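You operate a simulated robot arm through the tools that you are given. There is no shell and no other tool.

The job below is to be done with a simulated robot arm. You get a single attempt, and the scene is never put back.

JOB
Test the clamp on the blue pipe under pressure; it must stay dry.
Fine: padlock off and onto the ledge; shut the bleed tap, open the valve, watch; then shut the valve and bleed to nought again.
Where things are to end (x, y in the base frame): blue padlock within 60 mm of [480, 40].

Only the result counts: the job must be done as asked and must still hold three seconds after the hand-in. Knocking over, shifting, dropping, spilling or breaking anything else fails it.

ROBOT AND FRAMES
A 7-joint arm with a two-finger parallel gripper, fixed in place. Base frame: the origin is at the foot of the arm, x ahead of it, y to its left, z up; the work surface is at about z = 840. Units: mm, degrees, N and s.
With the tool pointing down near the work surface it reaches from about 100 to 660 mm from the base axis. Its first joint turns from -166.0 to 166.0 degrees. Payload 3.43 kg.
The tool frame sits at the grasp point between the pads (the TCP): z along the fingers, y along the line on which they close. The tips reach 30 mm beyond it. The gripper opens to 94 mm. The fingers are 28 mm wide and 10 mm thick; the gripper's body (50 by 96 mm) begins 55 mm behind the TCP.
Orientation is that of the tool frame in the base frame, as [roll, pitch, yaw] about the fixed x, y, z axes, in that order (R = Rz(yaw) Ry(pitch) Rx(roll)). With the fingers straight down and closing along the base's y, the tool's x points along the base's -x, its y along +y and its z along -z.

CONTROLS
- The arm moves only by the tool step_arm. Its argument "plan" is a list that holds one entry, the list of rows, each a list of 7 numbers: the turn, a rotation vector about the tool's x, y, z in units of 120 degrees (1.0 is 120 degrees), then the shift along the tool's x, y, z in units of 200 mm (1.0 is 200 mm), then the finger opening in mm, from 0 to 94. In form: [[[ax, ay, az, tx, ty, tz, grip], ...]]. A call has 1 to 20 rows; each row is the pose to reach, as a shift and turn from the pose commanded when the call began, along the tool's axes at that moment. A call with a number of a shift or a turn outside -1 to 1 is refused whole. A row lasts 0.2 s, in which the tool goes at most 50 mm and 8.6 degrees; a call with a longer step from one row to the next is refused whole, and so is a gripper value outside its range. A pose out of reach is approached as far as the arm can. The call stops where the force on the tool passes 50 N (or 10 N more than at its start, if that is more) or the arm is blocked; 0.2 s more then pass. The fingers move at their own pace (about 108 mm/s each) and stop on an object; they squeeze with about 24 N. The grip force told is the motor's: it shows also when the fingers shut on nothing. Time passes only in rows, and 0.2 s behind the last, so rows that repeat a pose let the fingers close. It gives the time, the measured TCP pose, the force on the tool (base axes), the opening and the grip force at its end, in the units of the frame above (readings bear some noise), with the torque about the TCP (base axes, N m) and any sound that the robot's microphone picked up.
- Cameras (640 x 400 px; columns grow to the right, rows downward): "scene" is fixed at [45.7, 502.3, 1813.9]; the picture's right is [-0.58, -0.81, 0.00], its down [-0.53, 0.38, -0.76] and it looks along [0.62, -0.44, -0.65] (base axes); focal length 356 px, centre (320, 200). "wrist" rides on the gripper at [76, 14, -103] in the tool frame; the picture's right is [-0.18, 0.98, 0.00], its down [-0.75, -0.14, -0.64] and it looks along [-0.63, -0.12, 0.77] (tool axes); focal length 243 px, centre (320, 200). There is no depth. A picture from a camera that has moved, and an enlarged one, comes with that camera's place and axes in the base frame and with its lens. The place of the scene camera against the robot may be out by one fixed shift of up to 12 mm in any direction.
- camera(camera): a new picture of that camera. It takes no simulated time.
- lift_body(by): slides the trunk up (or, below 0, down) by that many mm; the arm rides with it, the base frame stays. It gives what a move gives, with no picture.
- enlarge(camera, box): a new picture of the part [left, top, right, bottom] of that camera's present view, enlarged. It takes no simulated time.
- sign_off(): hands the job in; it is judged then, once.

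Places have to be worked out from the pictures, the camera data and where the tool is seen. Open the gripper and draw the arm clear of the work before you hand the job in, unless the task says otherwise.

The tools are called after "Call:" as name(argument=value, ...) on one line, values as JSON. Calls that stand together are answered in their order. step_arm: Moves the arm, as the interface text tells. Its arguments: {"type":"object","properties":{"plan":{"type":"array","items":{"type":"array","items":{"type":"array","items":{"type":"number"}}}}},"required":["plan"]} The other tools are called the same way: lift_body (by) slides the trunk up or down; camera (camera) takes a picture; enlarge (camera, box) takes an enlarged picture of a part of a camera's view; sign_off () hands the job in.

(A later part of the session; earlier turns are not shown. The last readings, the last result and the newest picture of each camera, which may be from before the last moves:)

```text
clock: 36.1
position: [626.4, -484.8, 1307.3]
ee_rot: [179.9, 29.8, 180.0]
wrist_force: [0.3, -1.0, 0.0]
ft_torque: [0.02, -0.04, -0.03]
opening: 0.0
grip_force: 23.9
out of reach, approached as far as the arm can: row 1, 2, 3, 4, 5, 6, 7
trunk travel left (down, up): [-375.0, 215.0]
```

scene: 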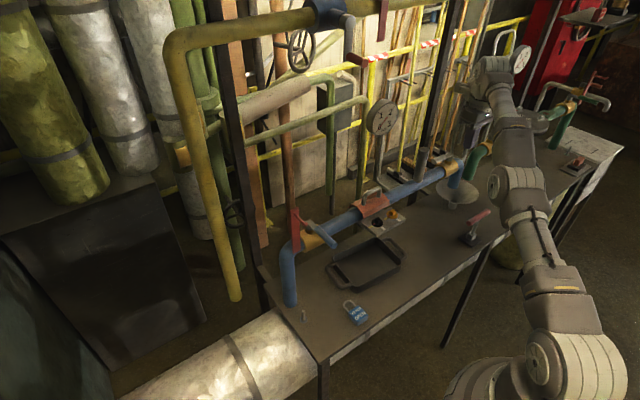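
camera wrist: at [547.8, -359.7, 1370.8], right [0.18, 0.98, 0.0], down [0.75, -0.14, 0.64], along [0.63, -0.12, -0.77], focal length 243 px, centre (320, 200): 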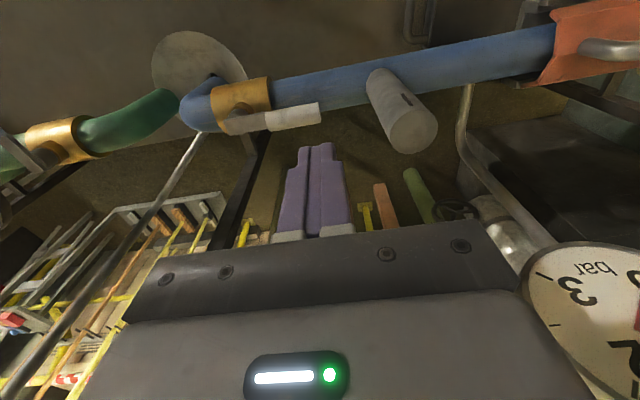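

The pose drifted to (626, -485, 1307), so the arm's configuration is near a limit there. I send a small hold command to see what pose it considers commanded, and look.

Call:
step_arm(plan=[[[0, 0, 0, 0, 0, 0, 0], [0, 0, 0, 0, 0, 0, 0]]])

Call:
camera(camera="scene")

Call:
camera(camera="wrist")

```text
clock: 36.7
position: [626.9, -484.4, 1306.5]
ee_rot: [179.9, 29.8, 180.0]
wrist_force: [-0.6, 0.5, 0.0]
ft_torque: [-0.01, 0.02, -0.05]
opening: 0.0
grip_force: 23.7
trunk travel left (down, up): [-375.0, 215.0]
```

```text
taken
```

scene: 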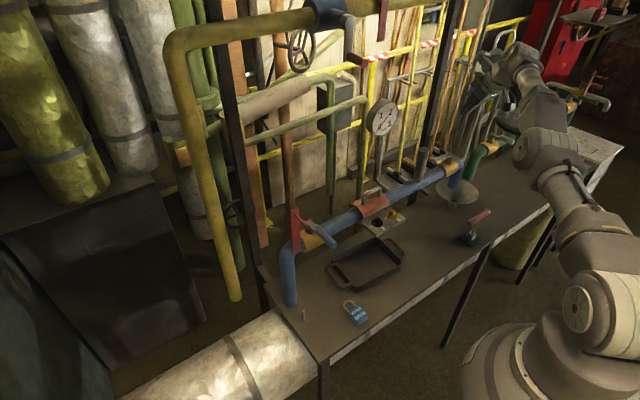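

```text
taken
camera wrist: at [508.4, -470.0, 1358.0], right [0.16, 0.98, 0.09], down [0.33, -0.14, 0.93], along [0.93, -0.12, -0.35], focal length 243 px, centre (320, 200)
```

wrist: 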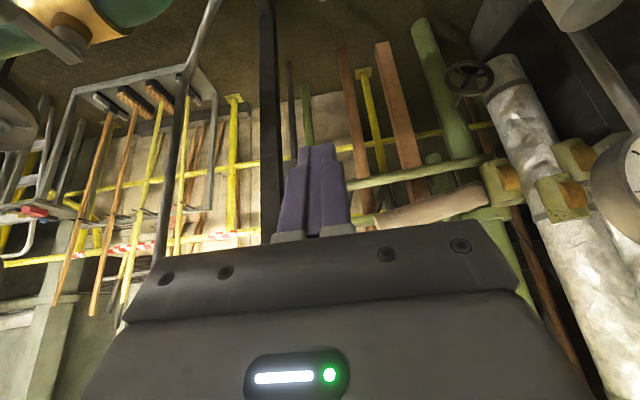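

A hold is accepted, so the commanded pose is what was reached; the arm looks stretched straight and the solver fails to fold it. I command a retreat towards the base to fold the elbow.

Call:
step_arm(plan=[[[0, 0, 0, 0.13, 0.11, -0.075, 0], [0, 0, 0, 0.26, 0.22, -0.15, 0], [0, 0, 0, 0.39, 0.33, -0.225, 0], [0, 0, 0, 0.52, 0.45, -0.3, 0], [0, 0, 0, 0.52, 0.45, -0.3, 0]]])

```text
clock: 37.9
position: [607.4, -495.9, 1331.4]
ee_rot: [179.8, 29.9, 179.9]
wrist_force: [0.3, 0.3, -0.8]
ft_torque: [0.01, 0.01, -0.02]
opening: 0.0
grip_force: 24.3
out of reach, approached as far as the arm can: row 1, 2, 3, 4, 5
trunk travel left (down, up): [-375.0, 215.0]
```

The arm still fails to fold. I raise the trunk for free space below and then command a pure downward move, which should bend the elbow on its permitted side.

Call:
lift_body(by=200)

Call:
step_arm(plan=[[[0, 0, 0, -0.09, 0, 0.156, 0], [0, 0, 0, -0.18, 0, 0.312, 0], [0, 0, 0, -0.27, 0, 0.468, 0], [0, 0, 0, -0.36, 0, 0.624, 0], [0, 0, 0, -0.45, 0, 0.78, 0], [0, 0, 0, -0.45, 0, 0.78, 0]]])

```text
clock: 40.1
position: [607.7, -495.8, 1530.8]
ee_rot: [179.9, 29.9, 179.8]
wrist_force: [0.4, -0.5, -0.3]
ft_torque: [0.01, -0.02, 0.03]
opening: 0.0
grip_force: 23.9
trunk travel left (down, up): [-575.0, 15.0]
```

```text
clock: 41.5
position: [678.4, -441.3, 1445.0]
ee_rot: [179.9, 29.9, 179.8]
wrist_force: [-0.3, 0.6, 0.8]
ft_torque: [-0.01, 0.01, -0.02]
opening: 0.2
grip_force: 24.3
out of reach, approached as far as the arm can: row 1, 2, 3, 4, 5, 6
trunk travel left (down, up): [-575.0, 15.0]
```

I had a sign wrong and commanded outward; now I command down and back properly (base shift about -50, +30, -150).

Call:
step_arm(plan=[[[0, 0, 0, 0.118, 0.03, 0.105, 0], [0, 0, 0, 0.236, 0.06, 0.21, 0], [0, 0, 0, 0.354, 0.09, 0.315, 0], [0, 0, 0, 0.472, 0.12, 0.42, 0], [0, 0, 0, 0.59, 0.15, 0.525, 0], [0, 0, 0, 0.59, 0.15, 0.525, 0]]])

```text
clock: 42.9
position: [667.7, -443.2, 1289.1]
ee_rot: [179.7, 29.9, 179.9]
wrist_force: [-0.1, -0.4, 0.4]
ft_torque: [-0.03, 0.0, 0.01]
opening: 0.0
grip_force: 23.9
out of reach, approached as far as the arm can: row 1, 2, 3, 4, 5, 6
trunk travel left (down, up): [-575.0, 15.0]
```

Still extended (r≈801). I try the inward retreat again from this lower posture.

Call:
step_arm(plan=[[[0, 0, 0, 0.15, 0.1, -0.075, 0], [0, 0, 0, 0.3, 0.2, -0.15, 0], [0, 0, 0, 0.45, 0.3, -0.225, 0], [0, 0, 0, 0.6, 0.4, -0.3, 0], [0, 0, 0, 0.75, 0.5, -0.4, 0], [0, 0, 0, 0.75, 0.5, -0.4, 0]]])

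```text
clock: 44.3
position: [636.6, -466.0, 1251.8]
ee_rot: [179.9, 29.9, 179.9]
wrist_force: [0.1, -0.4, 0.1]
ft_torque: [-0.02, 0.02, 0.01]
opening: 0.0
grip_force: 23.6
out of reach, approached as far as the arm can: row 1, 2, 3, 4, 5, 6
trunk travel left (down, up): [-575.0, 15.0]
```

Still no folding. I look at the scene to understand the arm's posture before trying anything else.

Call:
camera(camera="scene")

Call:
enlarge(camera="scene", box=[400, 0, 640, 400])

```text
taken
```

scene: 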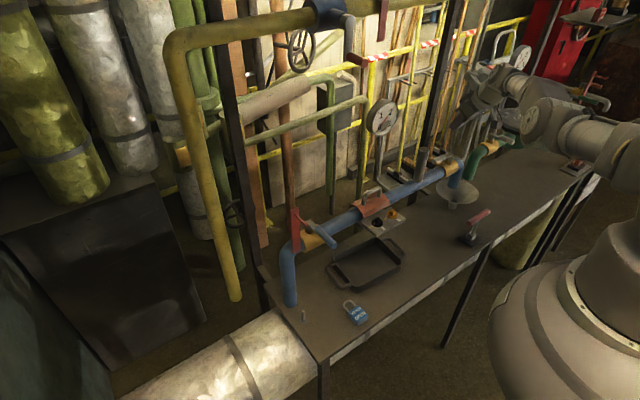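

```text
1.00 times, centred on (520, 200) of scene (not enlarged: the box is as wide or as high as the picture)
camera zoom: at [45.7, 502.3, 1813.9], right [-0.58, -0.81, 0.0], down [-0.53, 0.38, -0.76], along [0.62, -0.44, -0.65], focal length 356 px, centre (120, 200)
```

zoom: 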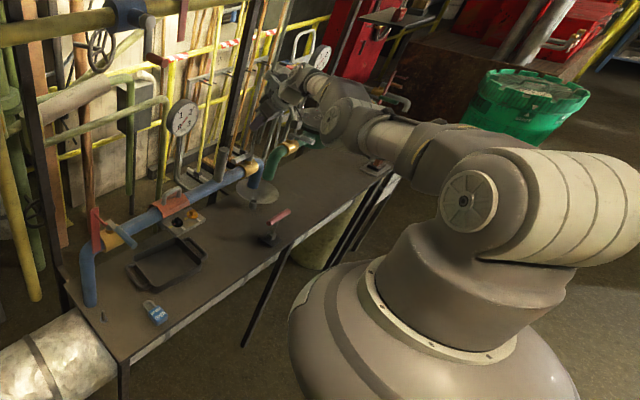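

I think I understand: the elbow slipped past its stretched-out point onto the wrong branch (it jams at its straight limit when retracting). To recover, I raise the hand, stretch fully outward, then go straight down so the elbow bends the right way.

Call:
step_arm(plan=[[[0, 0, 0, -0.11, 0, -0.19, 0], [0, 0, 0, -0.22, 0, -0.38, 0], [0, 0, 0, -0.33, 0, -0.57, 0], [0, 0, 0, -0.44, 0, -0.76, 0], [0, 0, 0, -0.5, 0, -0.866, 0], [0, 0, 0, -0.5, 0, -0.866, 0]]])

Call:
step_arm(plan=[[[0, 0, 0, -0.14, -0.118, 0.08, 0], [0, 0, 0, -0.28, -0.236, 0.16, 0], [0, 0, 0, -0.42, -0.355, 0.2425, 0], [0, 0, 0, -0.42, -0.355, 0.2425, 0], [0, 0, 0, -0.42, -0.355, 0.2425, 0]]])

Call:
step_arm(plan=[[[0, 0, 0, 0.1, 0, 0.173, 0], [0, 0, 0, 0.2, 0, 0.346, 0], [0, 0, 0, 0.3, 0, 0.52, 0], [0, 0, 0, 0.4, 0, 0.693, 0], [0, 0, 0, 0.4, 0, 0.693, 0]]])

```text
clock: 45.7
position: [646.4, -471.9, 1455.0]
ee_rot: [179.7, 29.8, 179.9]
wrist_force: [-0.6, 0.4, 0.0]
ft_torque: [0.01, 0.01, 0.02]
opening: 0.0
grip_force: 24.1
out of reach, approached as far as the arm can: row 1, 2, 3, 4, 5, 6
trunk travel left (down, up): [-575.0, 15.0]
```

```text
clock: 46.9
position: [652.7, -470.9, 1449.9]
ee_rot: [180.0, 30.0, 179.9]
wrist_force: [0.4, 0.3, -0.1]
ft_torque: [-0.01, 0.01, 0.01]
opening: 0.0
grip_force: 23.6
out of reach, approached as far as the arm can: row 1, 2, 3, 4, 5
trunk travel left (down, up): [-575.0, 15.0]
```

```text
clock: 48.1
position: [648.4, -465.1, 1289.7]
ee_rot: [180.0, 29.9, 179.9]
wrist_force: [0.7, -0.2, -1.1]
ft_torque: [-0.01, 0.0, 0.02]
opening: 0.2
grip_force: 24.1
out of reach, approached as far as the arm can: row 4, 5
trunk travel left (down, up): [-575.0, 15.0]
```

Rows 1–3 were reachable this time. I now try the retreat inward again with a small downward part.

Call:
step_arm(plan=[[[0, 0, 0, 0.1, 0.075, -0.02, 0], [0, 0, 0, 0.2, 0.15, -0.05, 0], [0, 0, 0, 0.3, 0.22, -0.1, 0], [0, 0, 0, 0.4, 0.3, -0.15, 0], [0, 0, 0, 0.5, 0.37, -0.2, 0], [0, 0, 0, 0.5, 0.37, -0.2, 0]]])

```text
clock: 49.5
position: [542.9, -392.7, 1275.0]
ee_rot: [179.9, 29.9, -179.9]
wrist_force: [-0.2, 0.2, -1.2]
ft_torque: [-0.04, 0.0, -0.01]
opening: 0.0
grip_force: 24.2
trunk travel left (down, up): [-575.0, 15.0]
```

The arm folds again. To get ample reach at the tap's height I raise the hand 200 mm and then lower the trunk by 230 mm.

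Call:
step_arm(plan=[[[0, 0, 0, -0.1, 0, -0.173, 0], [0, 0, 0, -0.2, 0, -0.346, 0], [0, 0, 0, -0.3, 0, -0.52, 0], [0, 0, 0, -0.4, 0, -0.693, 0], [0, 0, 0, -0.5, 0, -0.866, 0], [0, 0, 0, -0.5, 0, -0.866, 0]]])

Call:
lift_body(by=-230)

Call:
camera(camera="scene")

Call:
camera(camera="wrist")

```text
clock: 50.9
position: [544.2, -393.3, 1475.5]
ee_rot: [179.9, 29.9, 180.0]
wrist_force: [0.1, -0.6, 0.2]
ft_torque: [0.0, 0.04, -0.02]
opening: 0.0
grip_force: 23.7
trunk travel left (down, up): [-575.0, 15.0]
```

```text
clock: 53.3
position: [542.7, -392.9, 1245.5]
ee_rot: [180.0, 30.0, 179.9]
wrist_force: [0.0, -0.1, -0.6]
ft_torque: [0.04, 0.02, 0.01]
opening: 0.0
grip_force: 23.5
trunk travel left (down, up): [-345.0, 245.0]
```

```text
taken
```

scene: 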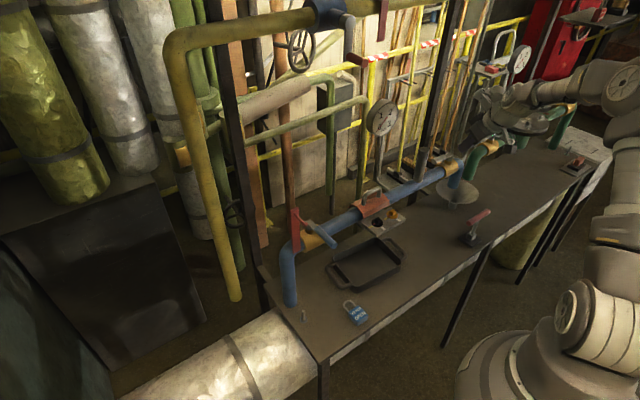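

```text
taken
camera wrist: at [425.5, -378.4, 1297.2], right [0.16, 0.98, 0.09], down [0.33, -0.14, 0.93], along [0.93, -0.12, -0.35], focal length 243 px, centre (320, 200)
```

wrist: 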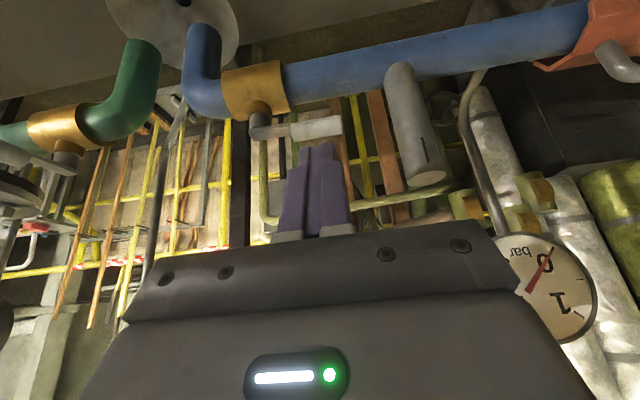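

All is undisturbed and the gauge still reads 0. I move out over and beyond the lever to about (672, -390, 1215).

Call:
step_arm(plan=[[[0, 0, 0, -0.12, 0.004, 0.113, 0], [0, 0, 0, -0.24, 0.008, 0.226, 0], [0, 0, 0, -0.36, 0.012, 0.34, 0], [0, 0, 0, -0.4835, 0.015, 0.4525, 0], [0, 0, 0, -0.4835, 0.015, 0.4525, 0]]])

Call:
camera(camera="wrist")

Call:
enlarge(camera="scene", box=[400, 100, 520, 200])

```text
clock: 54.5
position: [671.8, -389.9, 1216.7]
ee_rot: [179.9, 29.9, -180.0]
wrist_force: [0.0, -0.5, 0.3]
ft_torque: [0.03, 0.0, 0.0]
opening: 0.0
grip_force: 23.6
trunk travel left (down, up): [-345.0, 245.0]
```

```text
taken
camera wrist: at [553.9, -375.8, 1267.1], right [0.16, 0.98, 0.09], down [0.33, -0.14, 0.93], along [0.93, -0.12, -0.35], focal length 243 px, centre (320, 200)
```

wrist: 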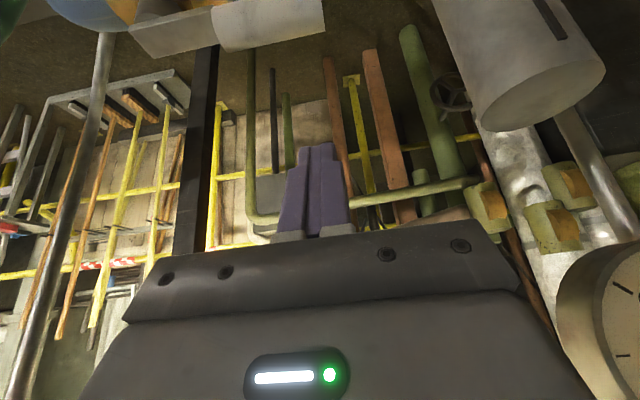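

```text
4.00 times, centred on (460, 150) of scene
camera zoom: at [45.7, 502.3, 1813.9], right [-0.58, -0.81, 0.0], down [-0.53, 0.38, -0.76], along [0.62, -0.44, -0.65], focal length 1424 px, centre (-240, 400)
```

zoom: 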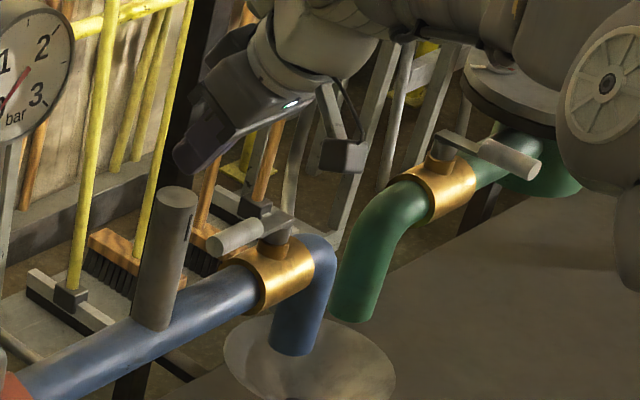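

The closed fingers are above and behind the lever. I lower them behind it to z≈1160.

Call:
step_arm(plan=[[[0, 0, 0, 0.05, 0, 0.085, 0], [0, 0, 0, 0.1, 0, 0.17, 0], [0, 0, 0, 0.142, 0, 0.2455, 0], [0, 0, 0, 0.142, 0, 0.2455, 0]]])

Call:
enlarge(camera="scene", box=[400, 100, 520, 200])

```text
clock: 55.5
position: [670.7, -389.0, 1158.5]
ee_rot: [179.9, 29.9, -180.0]
wrist_force: [-0.4, 0.7, 0.7]
ft_torque: [0.01, 0.0, 0.02]
opening: 0.0
grip_force: 24.1
trunk travel left (down, up): [-345.0, 245.0]
```

```text
4.00 times, centred on (460, 150) of scene
camera zoom: at [45.7, 502.3, 1813.9], right [-0.58, -0.81, 0.0], down [-0.53, 0.38, -0.76], along [0.62, -0.44, -0.65], focal length 1424 px, centre (-240, 400)
```

zoom: 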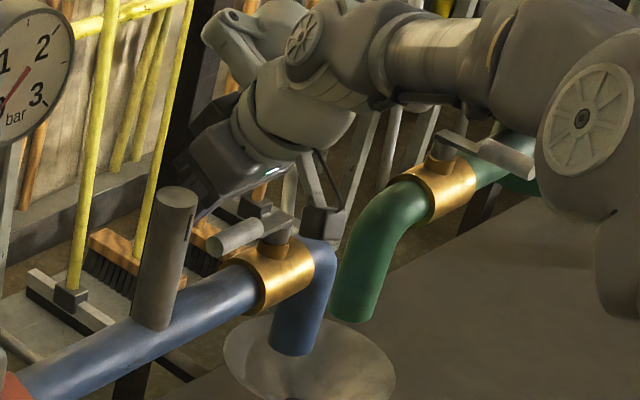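

The fingers are behind the lever with nothing touched. I pull it gently along its arc, first only about 20°, to see that it turns this way.

Call:
step_arm(plan=[[[0, 0, 0, 0.062, -0.002, -0.036, 0], [0, 0, 0, 0.1247, -0.005, -0.072, 0], [0, 0, 0, 0.149, 0.004, -0.086, 0], [0, 0, 0, 0.1728, 0.013, -0.0998, 0], [0, 0, 0, 0.199, 0.0175, -0.115, 0], [0, 0, 0, 0.2252, 0.022, -0.13, 0]]])

Call:
enlarge(camera="scene", box=[400, 100, 520, 200])

Call:
camera(camera="wrist")

```text
clock: 56.9
position: [618.1, -384.5, 1159.0]
ee_rot: [179.8, 29.9, 179.8]
wrist_force: [-0.4, 0.2, 0.0]
ft_torque: [-0.01, -0.01, -0.03]
opening: 0.1
grip_force: 23.6
trunk travel left (down, up): [-345.0, 245.0]
```

```text
4.00 times, centred on (460, 150) of scene
camera zoom: at [45.7, 502.3, 1813.9], right [-0.58, -0.81, 0.0], down [-0.53, 0.38, -0.76], along [0.62, -0.44, -0.65], focal length 1424 px, centre (-240, 400)
```

zoom: 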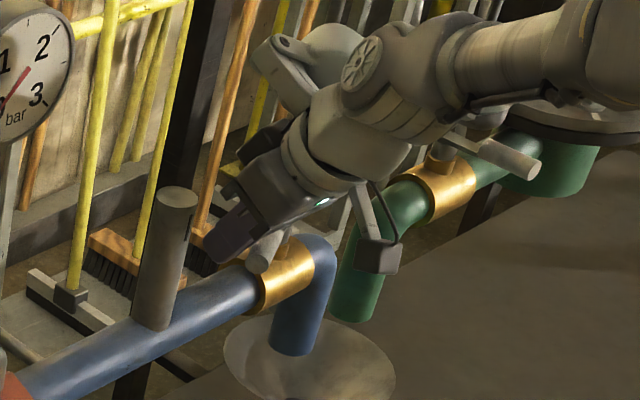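

```text
taken
camera wrist: at [502.1, -370.5, 1209.9], right [0.16, 0.98, 0.09], down [0.33, -0.14, 0.93], along [0.93, -0.12, -0.35], focal length 243 px, centre (320, 200)
```

wrist: 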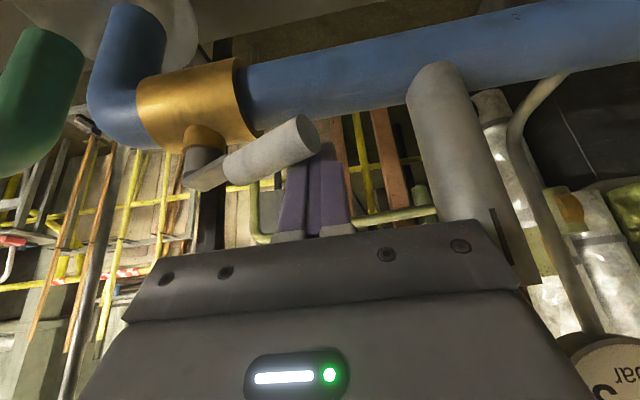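

The lever turns freely in this direction (no noticeable force). I continue along the arc to about 170°.

Call:
step_arm(plan=[[[0, 0, 0, 0.0554, -0.0025, -0.032, 0], [0, 0, 0, 0.1117, -0.018, -0.0645, 0], [0, 0, 0, 0.1663, -0.0465, -0.096, 0], [0, 0, 0, 0.2161, -0.088, -0.1248, 0], [0, 0, 0, 0.2598, -0.143, -0.15, 0], [0, 0, 0, 0.2931, -0.207, -0.1693, 0]]])

Call:
enlarge(camera="scene", box=[400, 100, 520, 200])

Call:
camera(camera="wrist")

```text
clock: 58.3
position: [552.3, -426.8, 1158.0]
ee_rot: [179.9, 29.9, 179.9]
wrist_force: [-0.4, -0.5, 0.9]
ft_torque: [0.03, 0.01, 0.02]
opening: 0.0
grip_force: 23.6
trunk travel left (down, up): [-345.0, 245.0]
```

```text
4.00 times, centred on (460, 150) of scene
camera zoom: at [45.7, 502.3, 1813.9], right [-0.58, -0.81, 0.0], down [-0.53, 0.38, -0.76], along [0.62, -0.44, -0.65], focal length 1424 px, centre (-240, 400)
```

zoom: 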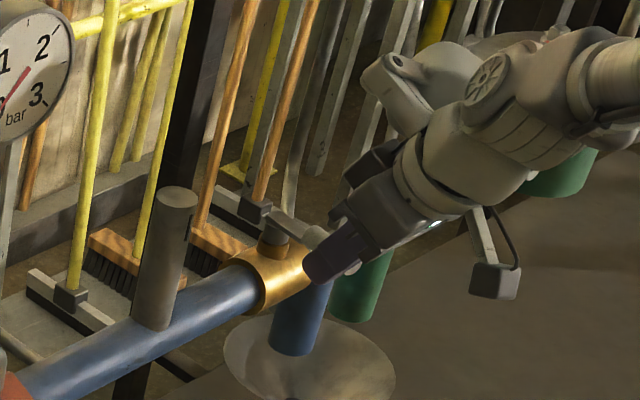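

```text
taken
camera wrist: at [434.4, -412.9, 1209.6], right [0.16, 0.98, 0.09], down [0.33, -0.14, 0.93], along [0.93, -0.12, -0.35], focal length 243 px, centre (320, 200)
```

wrist: 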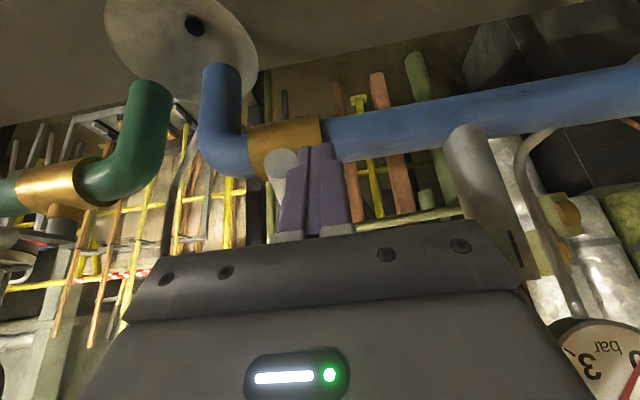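

The lever now points almost at -x. I push the last few degrees to its stop, watching the force.

Call:
step_arm(plan=[[[0, 0, 0, 0.0104, -0.036, -0.006, 0], [0, 0, 0, 0.0208, -0.0725, -0.012, 0], [0, 0, 0, 0.0208, -0.0725, -0.012, 0]]])

Call:
step_arm(plan=[[[0, 0, 0, 0.004, -0.014, -0.002, 0], [0, 0, 0, 0.0065, -0.0275, -0.004, 0], [0, 0, 0, 0.0065, -0.0275, -0.004, 0]]])

Call:
camera(camera="wrist")

```text
clock: 59.1
position: [548.0, -440.0, 1159.3]
ee_rot: [179.8, 29.8, 179.9]
wrist_force: [0.6, -0.2, 1.0]
ft_torque: [0.02, 0.01, -0.01]
opening: 0.0
grip_force: 24.1
trunk travel left (down, up): [-345.0, 245.0]
```

```text
clock: 59.9
position: [548.1, -442.0, 1157.7]
ee_rot: [179.7, 29.8, -179.9]
wrist_force: [1.3, 14.7, -1.3]
ft_torque: [0.18, 0.02, 0.21]
opening: 0.0
grip_force: 24.2
trunk travel left (down, up): [-345.0, 245.0]
```

```text
taken
camera wrist: at [429.8, -428.3, 1210.2], right [0.16, 0.98, 0.09], down [0.33, -0.14, 0.93], along [0.93, -0.11, -0.35], focal length 243 px, centre (320, 200)
```

wrist: 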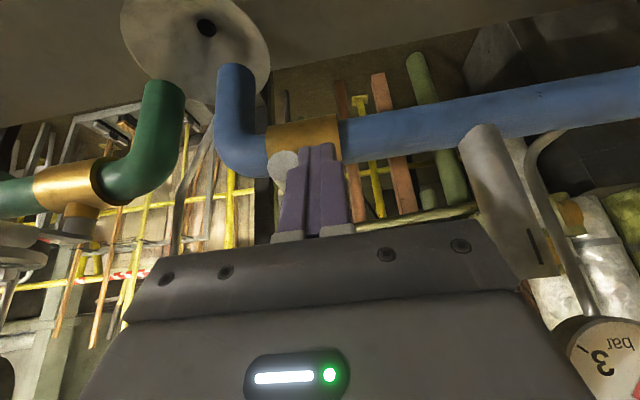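

The lever resists with about 15 N at -x: the bleed tap is on its closed stop. I move the fingers off it and retreat upward, then check the lever's position.

Call:
step_arm(plan=[[[0, 0, 0, 0, 0.075, 0, 0], [0, 0, 0, -0.075, 0.1, -0.13, 0], [0, 0, 0, -0.076, 0.1, -0.3315, 0], [0, 0, 0, -0.077, 0.1, -0.533, 0], [0, 0, 0, -0.065, 0.1, -0.713, 0], [0, 0, 0, -0.065, 0.1, -0.713, 0]]])

Call:
camera(camera="wrist")

Call:
camera(camera="scene")

```text
clock: 61.3
position: [487.0, -426.5, 1289.0]
ee_rot: [179.8, 29.9, 179.9]
wrist_force: [0.0, 0.3, -0.9]
ft_torque: [-0.02, 0.0, -0.02]
opening: 0.0
grip_force: 24.0
trunk travel left (down, up): [-345.0, 245.0]
```

```text
taken
camera wrist: at [369.6, -412.1, 1340.0], right [0.16, 0.98, 0.09], down [0.33, -0.14, 0.93], along [0.93, -0.12, -0.35], focal length 243 px, centre (320, 200)
```

wrist: 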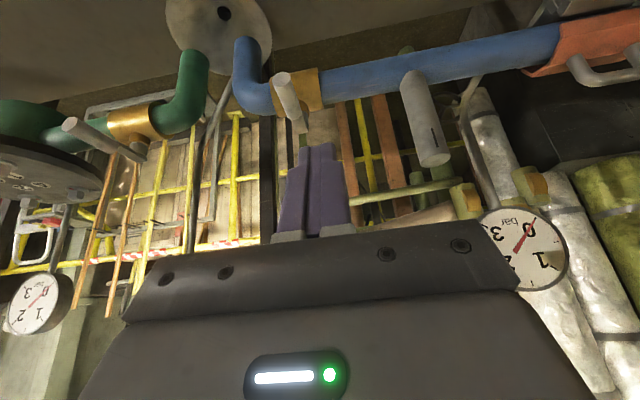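

```text
taken
```

scene: 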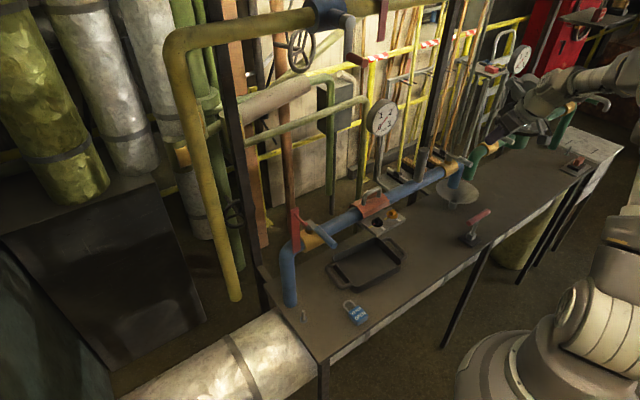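

The tap lever now stands across the pipe: the bleed is shut, and the gauge is still at 0. I return the tool to vertical and travel left towards the main valve, passing the clamp for a close look.

Call:
step_arm(plan=[[[0, 0.0625, 0, 0, 0.19, 0, 0], [0, 0.125, 0, 0, 0.38, 0, 0], [0, 0.1875, 0, 0, 0.57, 0, 0], [0, 0.25, 0, 0, 0.76, 0, 0], [0, 0.25, 0, 0, 0.95, 0, 0]]])

Call:
step_arm(plan=[[[0, 0, 0, 0.02, 0.2, 0, 0], [0, 0, 0, 0.04, 0.4, 0, 0], [0, 0, 0, 0.06, 0.6, 0, 0], [0, 0, 0, 0.06, 0.6, 0, 0]]])

Call:
camera(camera="wrist")

Call:
enlarge(camera="wrist", box=[200, 60, 440, 220])

```text
clock: 62.5
position: [487.3, -235.1, 1288.7]
ee_rot: [-180.0, -0.2, 179.9]
wrist_force: [0.8, 0.5, 0.0]
ft_torque: [-0.01, 0.06, 0.03]
opening: 0.0
grip_force: 24.3
trunk travel left (down, up): [-345.0, 245.0]
```

```text
clock: 63.5
position: [474.8, -117.2, 1289.6]
ee_rot: [179.9, -0.1, 180.0]
wrist_force: [0.9, 0.1, 0.3]
ft_torque: [0.01, 0.03, -0.03]
opening: 0.0
grip_force: 23.8
trunk travel left (down, up): [-345.0, 245.0]
```

```text
taken
camera wrist: at [398.1, -103.1, 1392.4], right [0.18, 0.98, 0.0], down [0.75, -0.14, 0.64], along [0.63, -0.12, -0.77], focal length 243 px, centre (320, 200)
```

wrist: 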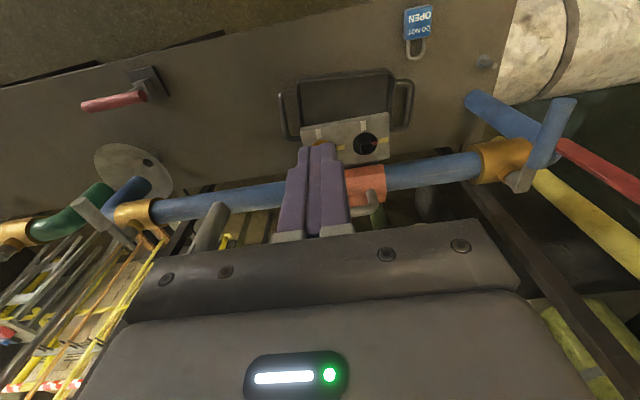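

```text
2.50 times, centred on (320, 140) of wrist
camera zoom: at [398.1, -103.1, 1392.4], right [0.18, 0.98, 0.0], down [0.75, -0.14, 0.64], along [0.63, -0.12, -0.77], focal length 606 px, centre (320, 350)
```

zoom: 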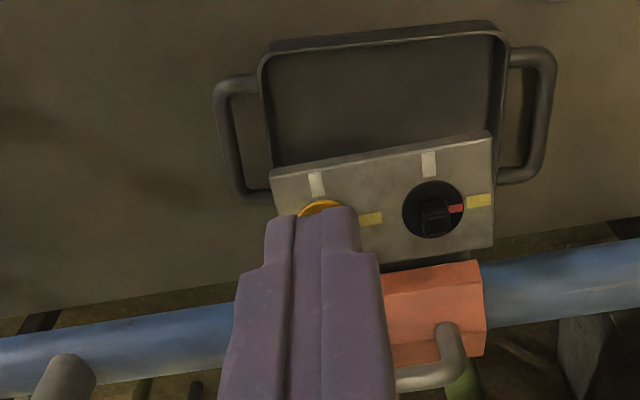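

The panel with two knobs hangs beside the clamp; I move a bit further left so the fingers no longer cover the clamp, and look again.

Call:
step_arm(plan=[[[0, 0, 0, 0, 0.2, 0, 0], [0, 0, 0, 0, 0.4, 0, 0], [0, 0, 0, 0, 0.6, 0, 0], [0, 0, 0, 0, 0.6, 0, 0]]])

Call:
enlarge(camera="wrist", box=[100, 70, 320, 210])

Call:
enlarge(camera="scene", box=[340, 170, 420, 240])

```text
clock: 64.5
position: [473.5, 3.6, 1290.1]
ee_rot: [180.0, 0.1, -179.9]
wrist_force: [0.2, 0.0, 0.0]
ft_torque: [0.07, 0.02, -0.01]
opening: 0.0
grip_force: 23.7
trunk travel left (down, up): [-345.0, 245.0]
```

```text
2.86 times, centred on (210, 140) of wrist
camera zoom: at [397.6, 17.0, 1393.2], right [0.18, 0.98, 0.0], down [0.75, -0.14, 0.64], along [0.63, -0.12, -0.77], focal length 693 px, centre (634, 371)
```

zoom: 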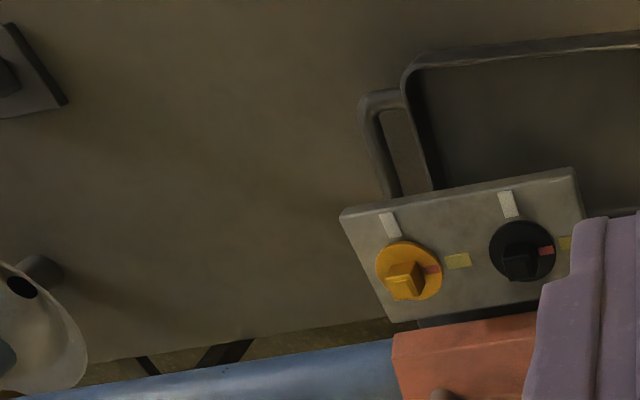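

```text
5.71 times, centred on (380, 205) of scene
camera zoom: at [45.7, 502.3, 1813.9], right [-0.58, -0.81, 0.0], down [-0.53, 0.38, -0.76], along [0.62, -0.44, -0.65], focal length 2035 px, centre (-23, 171)
```

zoom: 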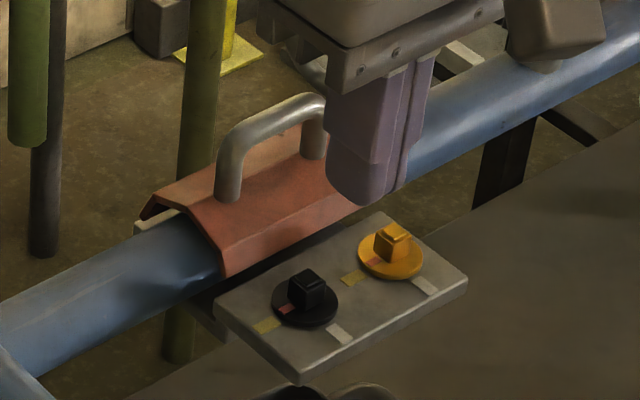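

The clamp is a red saddle with a handle, and a bracket plate with two turn-knobs sits in front of it. Before pressurising I want a level view of the clamp from the front, so I tilt the tool 40° and go lower in front of it with the fingers open.

Call:
step_arm(plan=[[[0, -0.0667, 0, 0.05, -0.108, 0.1, 30], [0, -0.1333, 0, 0.1, -0.216, 0.25, 60], [0, -0.2, 0, 0.15, -0.324, 0.42, 94], [0, -0.2667, 0, 0.15, -0.432, 0.6, 94], [0, -0.3333, 0, 0.15, -0.54, 0.8, 94], [0, -0.3333, 0, 0.15, -0.54, 0.8, 94]]])

Call:
camera(camera="wrist")

Call:
enlarge(camera="wrist", box=[220, 90, 420, 230])

```text
clock: 65.9
position: [442.6, -103.9, 1128.4]
ee_rot: [179.9, 39.9, -180.0]
wrist_force: [-0.6, -0.5, 0.3]
ft_torque: [-0.04, -0.03, 0.01]
opening: 94.1
grip_force: 0.1
trunk travel left (down, up): [-345.0, 245.0]
```

```text
taken
camera wrist: at [318.2, -89.7, 1159.1], right [0.14, 0.98, 0.12], down [0.17, -0.14, 0.98], along [0.98, -0.12, -0.18], focal length 243 px, centre (320, 200)
```

wrist: 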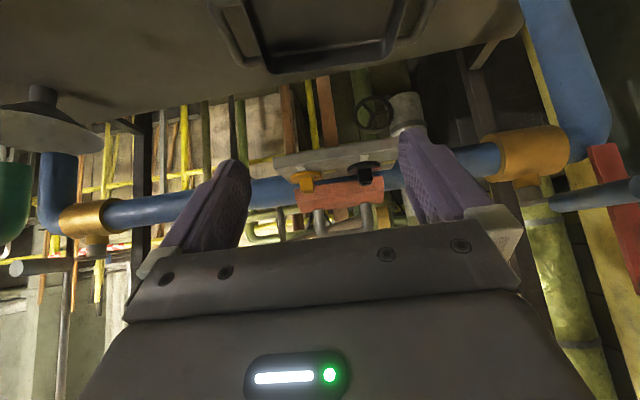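

```text
2.86 times, centred on (320, 160) of wrist
camera zoom: at [318.2, -89.7, 1159.1], right [0.14, 0.98, 0.12], down [0.17, -0.14, 0.98], along [0.98, -0.12, -0.18], focal length 693 px, centre (320, 314)
```

zoom: 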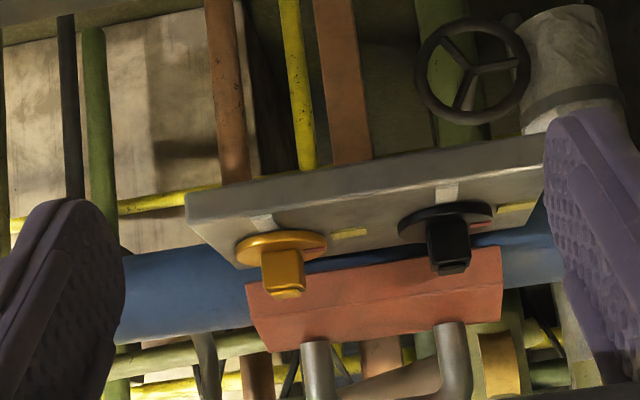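

The clamp sits squarely on the pipe and nothing else is amiss; the knobs stay untouched. The red peg stands close to the lever, so I will push the lever with closed fingers at a 60° tilt from its +y side. I move there now.

Call:
step_arm(plan=[[[0, -0.055, 0, -0.035, 0.19, -0.01, 60], [0, -0.11, 0, -0.07, 0.38, -0.02, 30], [0, -0.1667, 0, -0.105, 0.57, -0.03, 0], [0, -0.1667, 0, -0.14, 0.76, -0.04, 0], [0, -0.1667, 0, -0.173, 0.95, -0.051, 0], [0, -0.1667, 0, -0.173, 0.95, -0.051, 0]]])

Call:
step_arm(plan=[[[0, 0, 0, 0, 0.16, 0, 0], [0, 0, 0, 0, 0.32, 0, 0], [0, 0, 0, 0, 0.32, 0, 0]]])

Call:
camera(camera="wrist")

Call:
enlarge(camera="scene", box=[260, 180, 400, 280])

```text
clock: 67.3
position: [464.5, 85.4, 1159.6]
ee_rot: [179.8, 59.8, 179.7]
wrist_force: [0.9, -0.4, 0.2]
ft_torque: [0.02, -0.01, -0.04]
opening: 0.1
grip_force: 24.4
out of reach, approached as far as the arm can: row 2, 3, 4
trunk travel left (down, up): [-345.0, 245.0]
```

```text
clock: 68.1
position: [463.9, 149.1, 1159.8]
ee_rot: [179.8, 59.9, 179.7]
wrist_force: [0.1, -0.6, 0.0]
ft_torque: [-0.02, -0.02, 0.03]
opening: 0.2
grip_force: 24.8
trunk travel left (down, up): [-345.0, 245.0]
```

```text
taken
camera wrist: at [337.1, 163.0, 1146.0], right [0.09, 0.98, 0.16], down [-0.18, -0.14, 0.97], along [0.98, -0.12, 0.16], focal length 243 px, centre (320, 200)
```

wrist: 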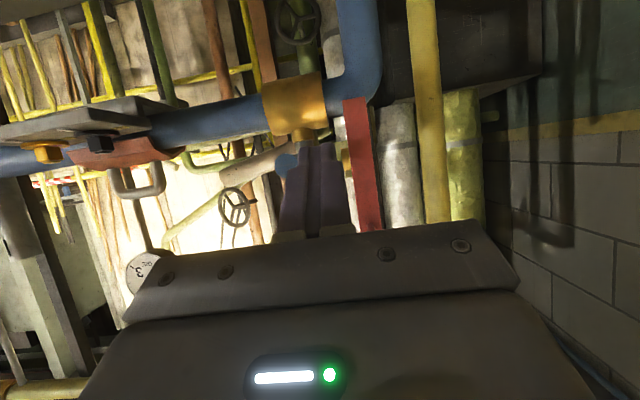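

```text
4.00 times, centred on (330, 230) of scene
camera zoom: at [45.7, 502.3, 1813.9], right [-0.58, -0.81, 0.0], down [-0.53, 0.38, -0.76], along [0.62, -0.44, -0.65], focal length 1424 px, centre (280, 80)
```

zoom: 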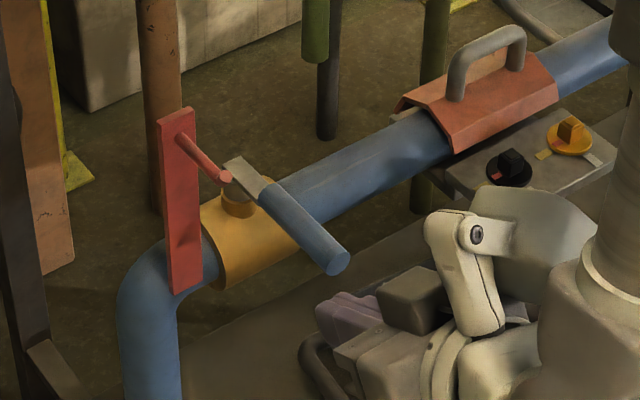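

The fingers are level with the lever on its +y side. I move forward beside it and push gently about 10° towards -y to see whether it turns that way.

Call:
step_arm(plan=[[[0, 0, 0, -0.07, 0, 0.121, 0], [0, 0, 0, -0.1425, 0, 0.247, 0], [0, 0, 0, -0.143, -0.0535, 0.247, 0], [0, 0, 0, -0.142, -0.085, 0.2455, 0], [0, 0, 0, -0.142, -0.1235, 0.2455, 0]]])

Call:
enlarge(camera="scene", box=[260, 180, 400, 280])

Call:
enlarge(camera="scene", box=[350, 90, 420, 150])

```text
clock: 69.3
position: [520.1, 124.9, 1159.5]
ee_rot: [179.9, 59.9, 179.9]
wrist_force: [-0.4, 1.0, -0.5]
ft_torque: [-0.01, -0.02, -0.01]
opening: 0.0
grip_force: 23.6
trunk travel left (down, up): [-345.0, 245.0]
```

```text
4.00 times, centred on (330, 230) of scene
camera zoom: at [45.7, 502.3, 1813.9], right [-0.58, -0.81, 0.0], down [-0.53, 0.38, -0.76], along [0.62, -0.44, -0.65], focal length 1424 px, centre (280, 80)
```

zoom: 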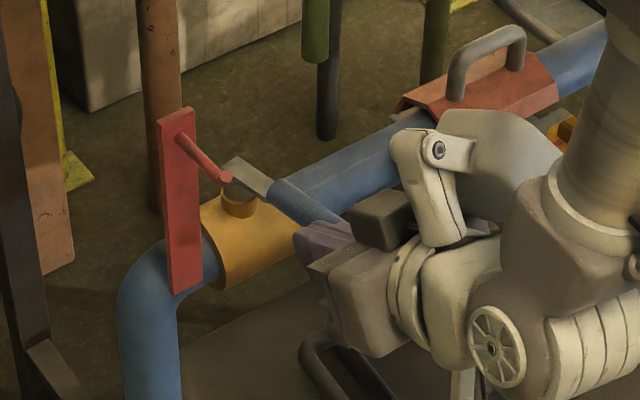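

```text
6.67 times, centred on (385, 120) of scene
camera zoom: at [45.7, 502.3, 1813.9], right [-0.58, -0.81, 0.0], down [-0.53, 0.38, -0.76], along [0.62, -0.44, -0.65], focal length 2374 px, centre (-113, 733)
```

zoom: 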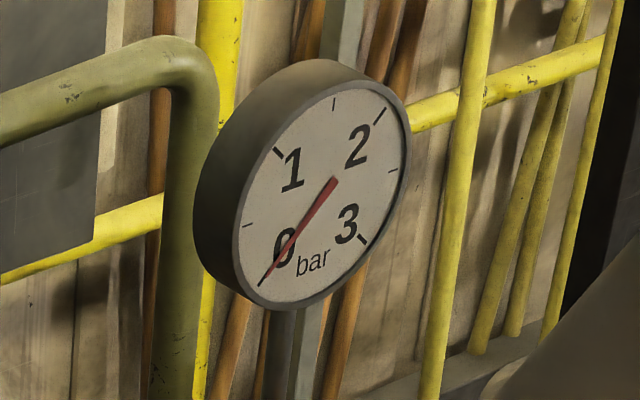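

The lever follows with almost no force, and the gauge is still at 0. I continue to about 30–40° and check gauge and clamp.

Call:
step_arm(plan=[[[0, 0, 0, -0.003, -0.036, 0.005, 0], [0, 0, 0, -0.006, -0.0725, 0.011, 0], [0, 0, 0, -0.011, -0.106, 0.02, 0], [0, 0, 0, -0.017, -0.139, 0.03, 0], [0, 0, 0, -0.025, -0.17, 0.044, 0], [0, 0, 0, -0.034, -0.2, 0.059, 0]]])

Call:
enlarge(camera="scene", box=[260, 180, 400, 280])

Call:
enlarge(camera="scene", box=[350, 90, 420, 150])

```text
clock: 70.7
position: [534.5, 85.7, 1160.6]
ee_rot: [179.8, 59.9, 179.8]
wrist_force: [0.2, 0.9, 0.4]
ft_torque: [0.0, -0.01, -0.01]
opening: 0.1
grip_force: 23.5
trunk travel left (down, up): [-345.0, 245.0]
```

```text
4.00 times, centred on (330, 230) of scene
camera zoom: at [45.7, 502.3, 1813.9], right [-0.58, -0.81, 0.0], down [-0.53, 0.38, -0.76], along [0.62, -0.44, -0.65], focal length 1424 px, centre (280, 80)
```

zoom: 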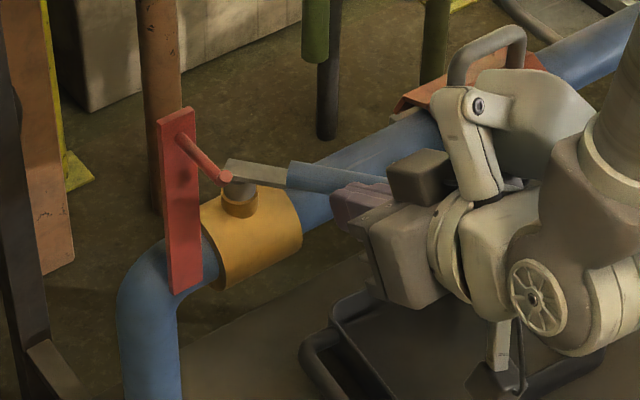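

```text
6.67 times, centred on (385, 120) of scene
camera zoom: at [45.7, 502.3, 1813.9], right [-0.58, -0.81, 0.0], down [-0.53, 0.38, -0.76], along [0.62, -0.44, -0.65], focal length 2374 px, centre (-113, 733)
```

zoom: 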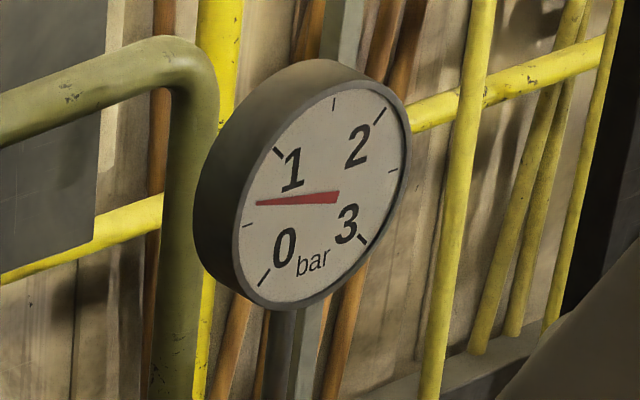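

The gauge has risen to about 0.6 bar, so the line is filling. I hold here briefly and check the gauge and the clamp for drips before opening further.

Call:
step_arm(plan=[[[0, 0, 0, 0, 0, 0, 0], [0, 0, 0, 0, 0, 0, 0], [0, 0, 0, 0, 0, 0, 0], [0, 0, 0, 0, 0, 0, 0], [0, 0, 0, 0, 0, 0, 0]]])

Call:
enlarge(camera="scene", box=[350, 90, 420, 150])

Call:
camera(camera="wrist")

Call:
enlarge(camera="scene", box=[320, 160, 420, 280])

Call:
enlarge(camera="scene", box=[400, 140, 510, 220])

```text
clock: 71.9
position: [534.5, 85.6, 1159.5]
ee_rot: [179.7, 59.9, 179.9]
wrist_force: [0.2, -0.1, -0.1]
ft_torque: [0.0, 0.01, -0.01]
opening: 0.0
grip_force: 23.9
trunk travel left (down, up): [-345.0, 245.0]
```

```text
6.67 times, centred on (385, 120) of scene
camera zoom: at [45.7, 502.3, 1813.9], right [-0.58, -0.81, 0.0], down [-0.53, 0.38, -0.76], along [0.62, -0.44, -0.65], focal length 2374 px, centre (-113, 733)
```

zoom: 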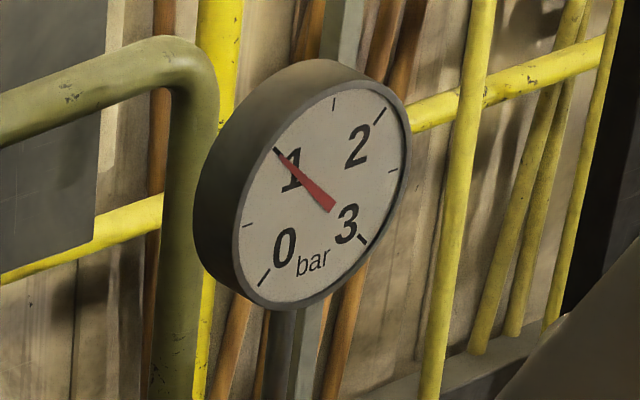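

```text
taken
camera wrist: at [407.3, 99.5, 1145.7], right [0.09, 0.98, 0.16], down [-0.18, -0.14, 0.97], along [0.98, -0.12, 0.16], focal length 243 px, centre (320, 200)
```

wrist: 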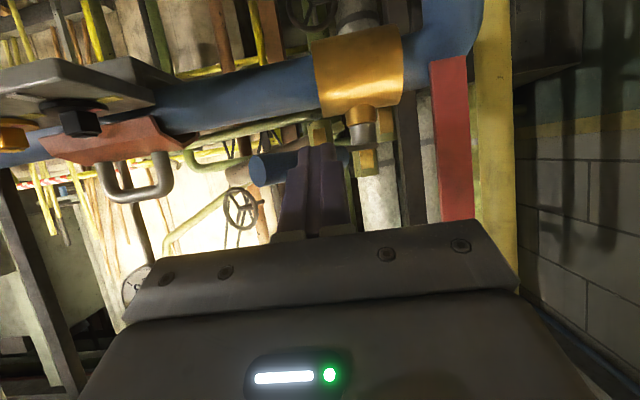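

```text
3.33 times, centred on (370, 220) of scene
camera zoom: at [45.7, 502.3, 1813.9], right [-0.58, -0.81, 0.0], down [-0.53, 0.38, -0.76], along [0.62, -0.44, -0.65], focal length 1187 px, centre (153, 133)
```

zoom: 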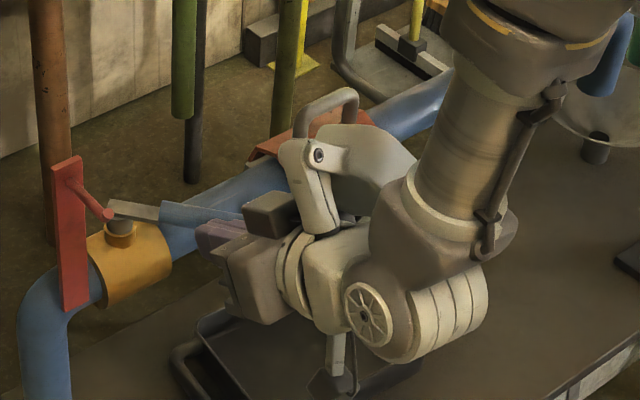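

```text
5.00 times, centred on (455, 180) of scene
camera zoom: at [45.7, 502.3, 1813.9], right [-0.58, -0.81, 0.0], down [-0.53, 0.38, -0.76], along [0.62, -0.44, -0.65], focal length 1781 px, centre (-355, 300)
```

zoom: 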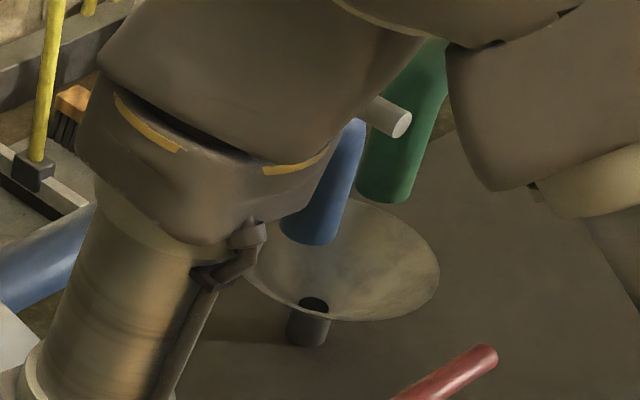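

The gauge reads 1.0 bar and the clamp and pipe look dry. I continue turning the lever towards fully open.

Call:
step_arm(plan=[[[0, 0, 0, -0.02, -0.0595, 0.034, 0], [0, 0, 0, -0.046, -0.106, 0.08, 0], [0, 0, 0, -0.076, -0.143, 0.131, 0], [0, 0, 0, -0.092, -0.157, 0.159, 0], [0, 0, 0, -0.108, -0.169, 0.1875, 0], [0, 0, 0, -0.108, -0.169, 0.1875, 0]]])

Call:
enlarge(camera="scene", box=[260, 170, 420, 280])

Call:
enlarge(camera="scene", box=[350, 90, 420, 150])

Call:
camera(camera="wrist")

```text
clock: 73.3
position: [577.6, 51.4, 1158.6]
ee_rot: [179.9, 59.8, 179.9]
wrist_force: [0.1, 0.5, 1.7]
ft_torque: [0.03, -0.01, 0.01]
opening: 0.0
grip_force: 23.7
trunk travel left (down, up): [-345.0, 245.0]
```

```text
3.64 times, centred on (340, 225) of scene
camera zoom: at [45.7, 502.3, 1813.9], right [-0.58, -0.81, 0.0], down [-0.53, 0.38, -0.76], along [0.62, -0.44, -0.65], focal length 1295 px, centre (247, 109)
```

zoom: 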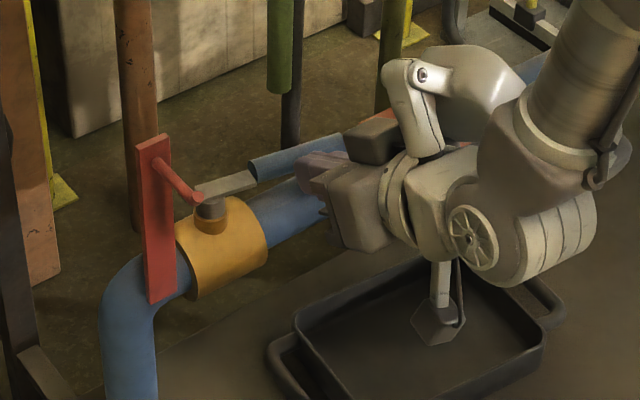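

```text
6.67 times, centred on (385, 120) of scene
camera zoom: at [45.7, 502.3, 1813.9], right [-0.58, -0.81, 0.0], down [-0.53, 0.38, -0.76], along [0.62, -0.44, -0.65], focal length 2374 px, centre (-113, 733)
```

zoom: 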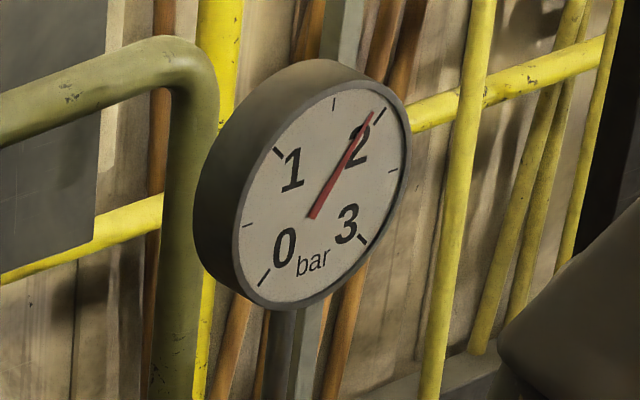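

```text
taken
camera wrist: at [450.1, 65.7, 1145.6], right [0.09, 0.98, 0.16], down [-0.18, -0.14, 0.97], along [0.98, -0.12, 0.16], focal length 243 px, centre (320, 200)
```

wrist: 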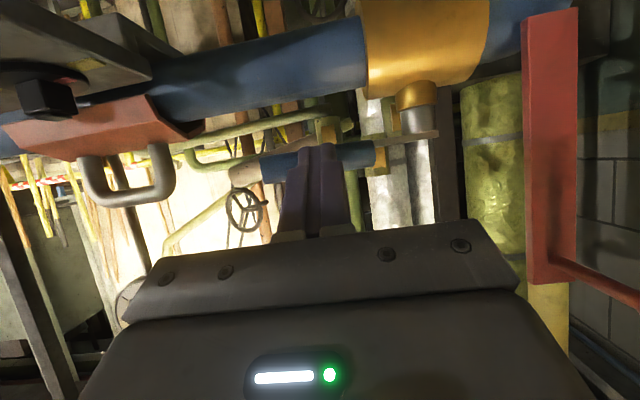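

The gauge is at about 1.9 bar and the lever is nearly parallel to the pipe. I finish the last degrees to the open stop.

Call:
step_arm(plan=[[[0, 0, 0, -0.0175, -0.007, 0.03, 0], [0, 0, 0, -0.0345, -0.014, 0.06, 0], [0, 0, 0, -0.0345, -0.014, 0.06, 0]]])

Call:
enlarge(camera="scene", box=[350, 90, 420, 150])

Call:
enlarge(camera="scene", box=[260, 170, 420, 280])

Call:
camera(camera="wrist")

```text
clock: 74.1
position: [589.7, 48.7, 1159.7]
ee_rot: [179.8, 59.9, 179.9]
wrist_force: [0.2, -0.8, -0.3]
ft_torque: [0.0, -0.02, -0.01]
opening: 0.1
grip_force: 24.2
trunk travel left (down, up): [-345.0, 245.0]
```

```text
6.67 times, centred on (385, 120) of scene
camera zoom: at [45.7, 502.3, 1813.9], right [-0.58, -0.81, 0.0], down [-0.53, 0.38, -0.76], along [0.62, -0.44, -0.65], focal length 2374 px, centre (-113, 733)
```

zoom: 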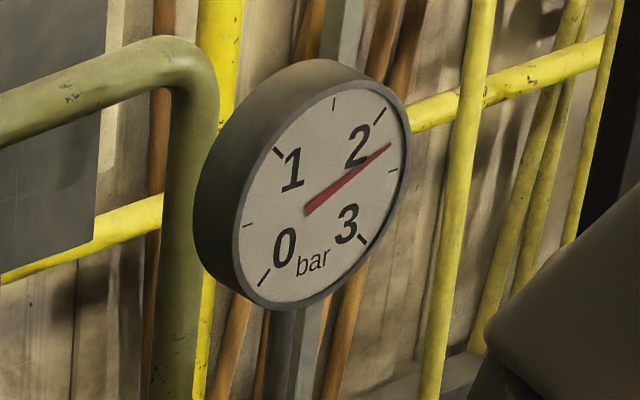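

```text
3.64 times, centred on (340, 225) of scene
camera zoom: at [45.7, 502.3, 1813.9], right [-0.58, -0.81, 0.0], down [-0.53, 0.38, -0.76], along [0.62, -0.44, -0.65], focal length 1295 px, centre (247, 109)
```

zoom: 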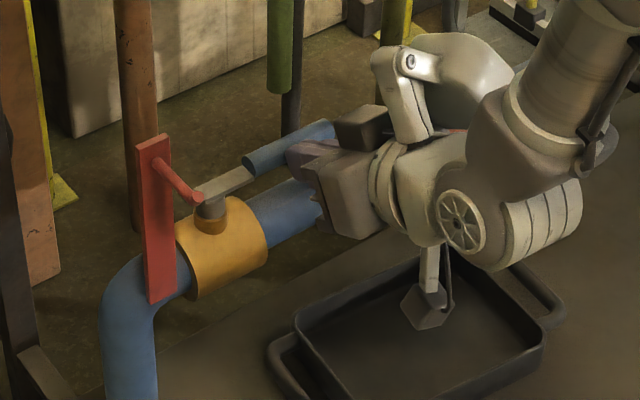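

```text
taken
camera wrist: at [464.1, 62.8, 1145.7], right [0.09, 0.98, 0.16], down [-0.18, -0.14, 0.97], along [0.98, -0.12, 0.16], focal length 243 px, centre (320, 200)
```

wrist: 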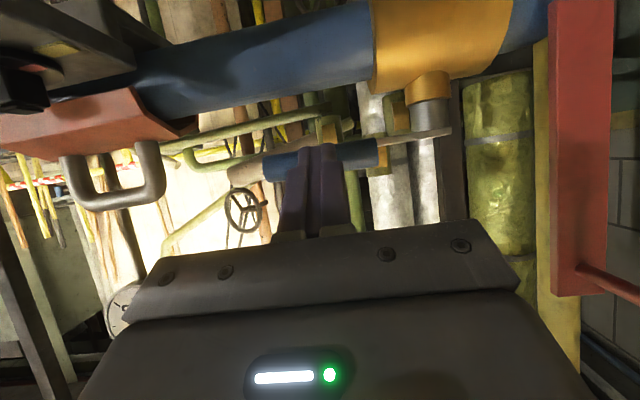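

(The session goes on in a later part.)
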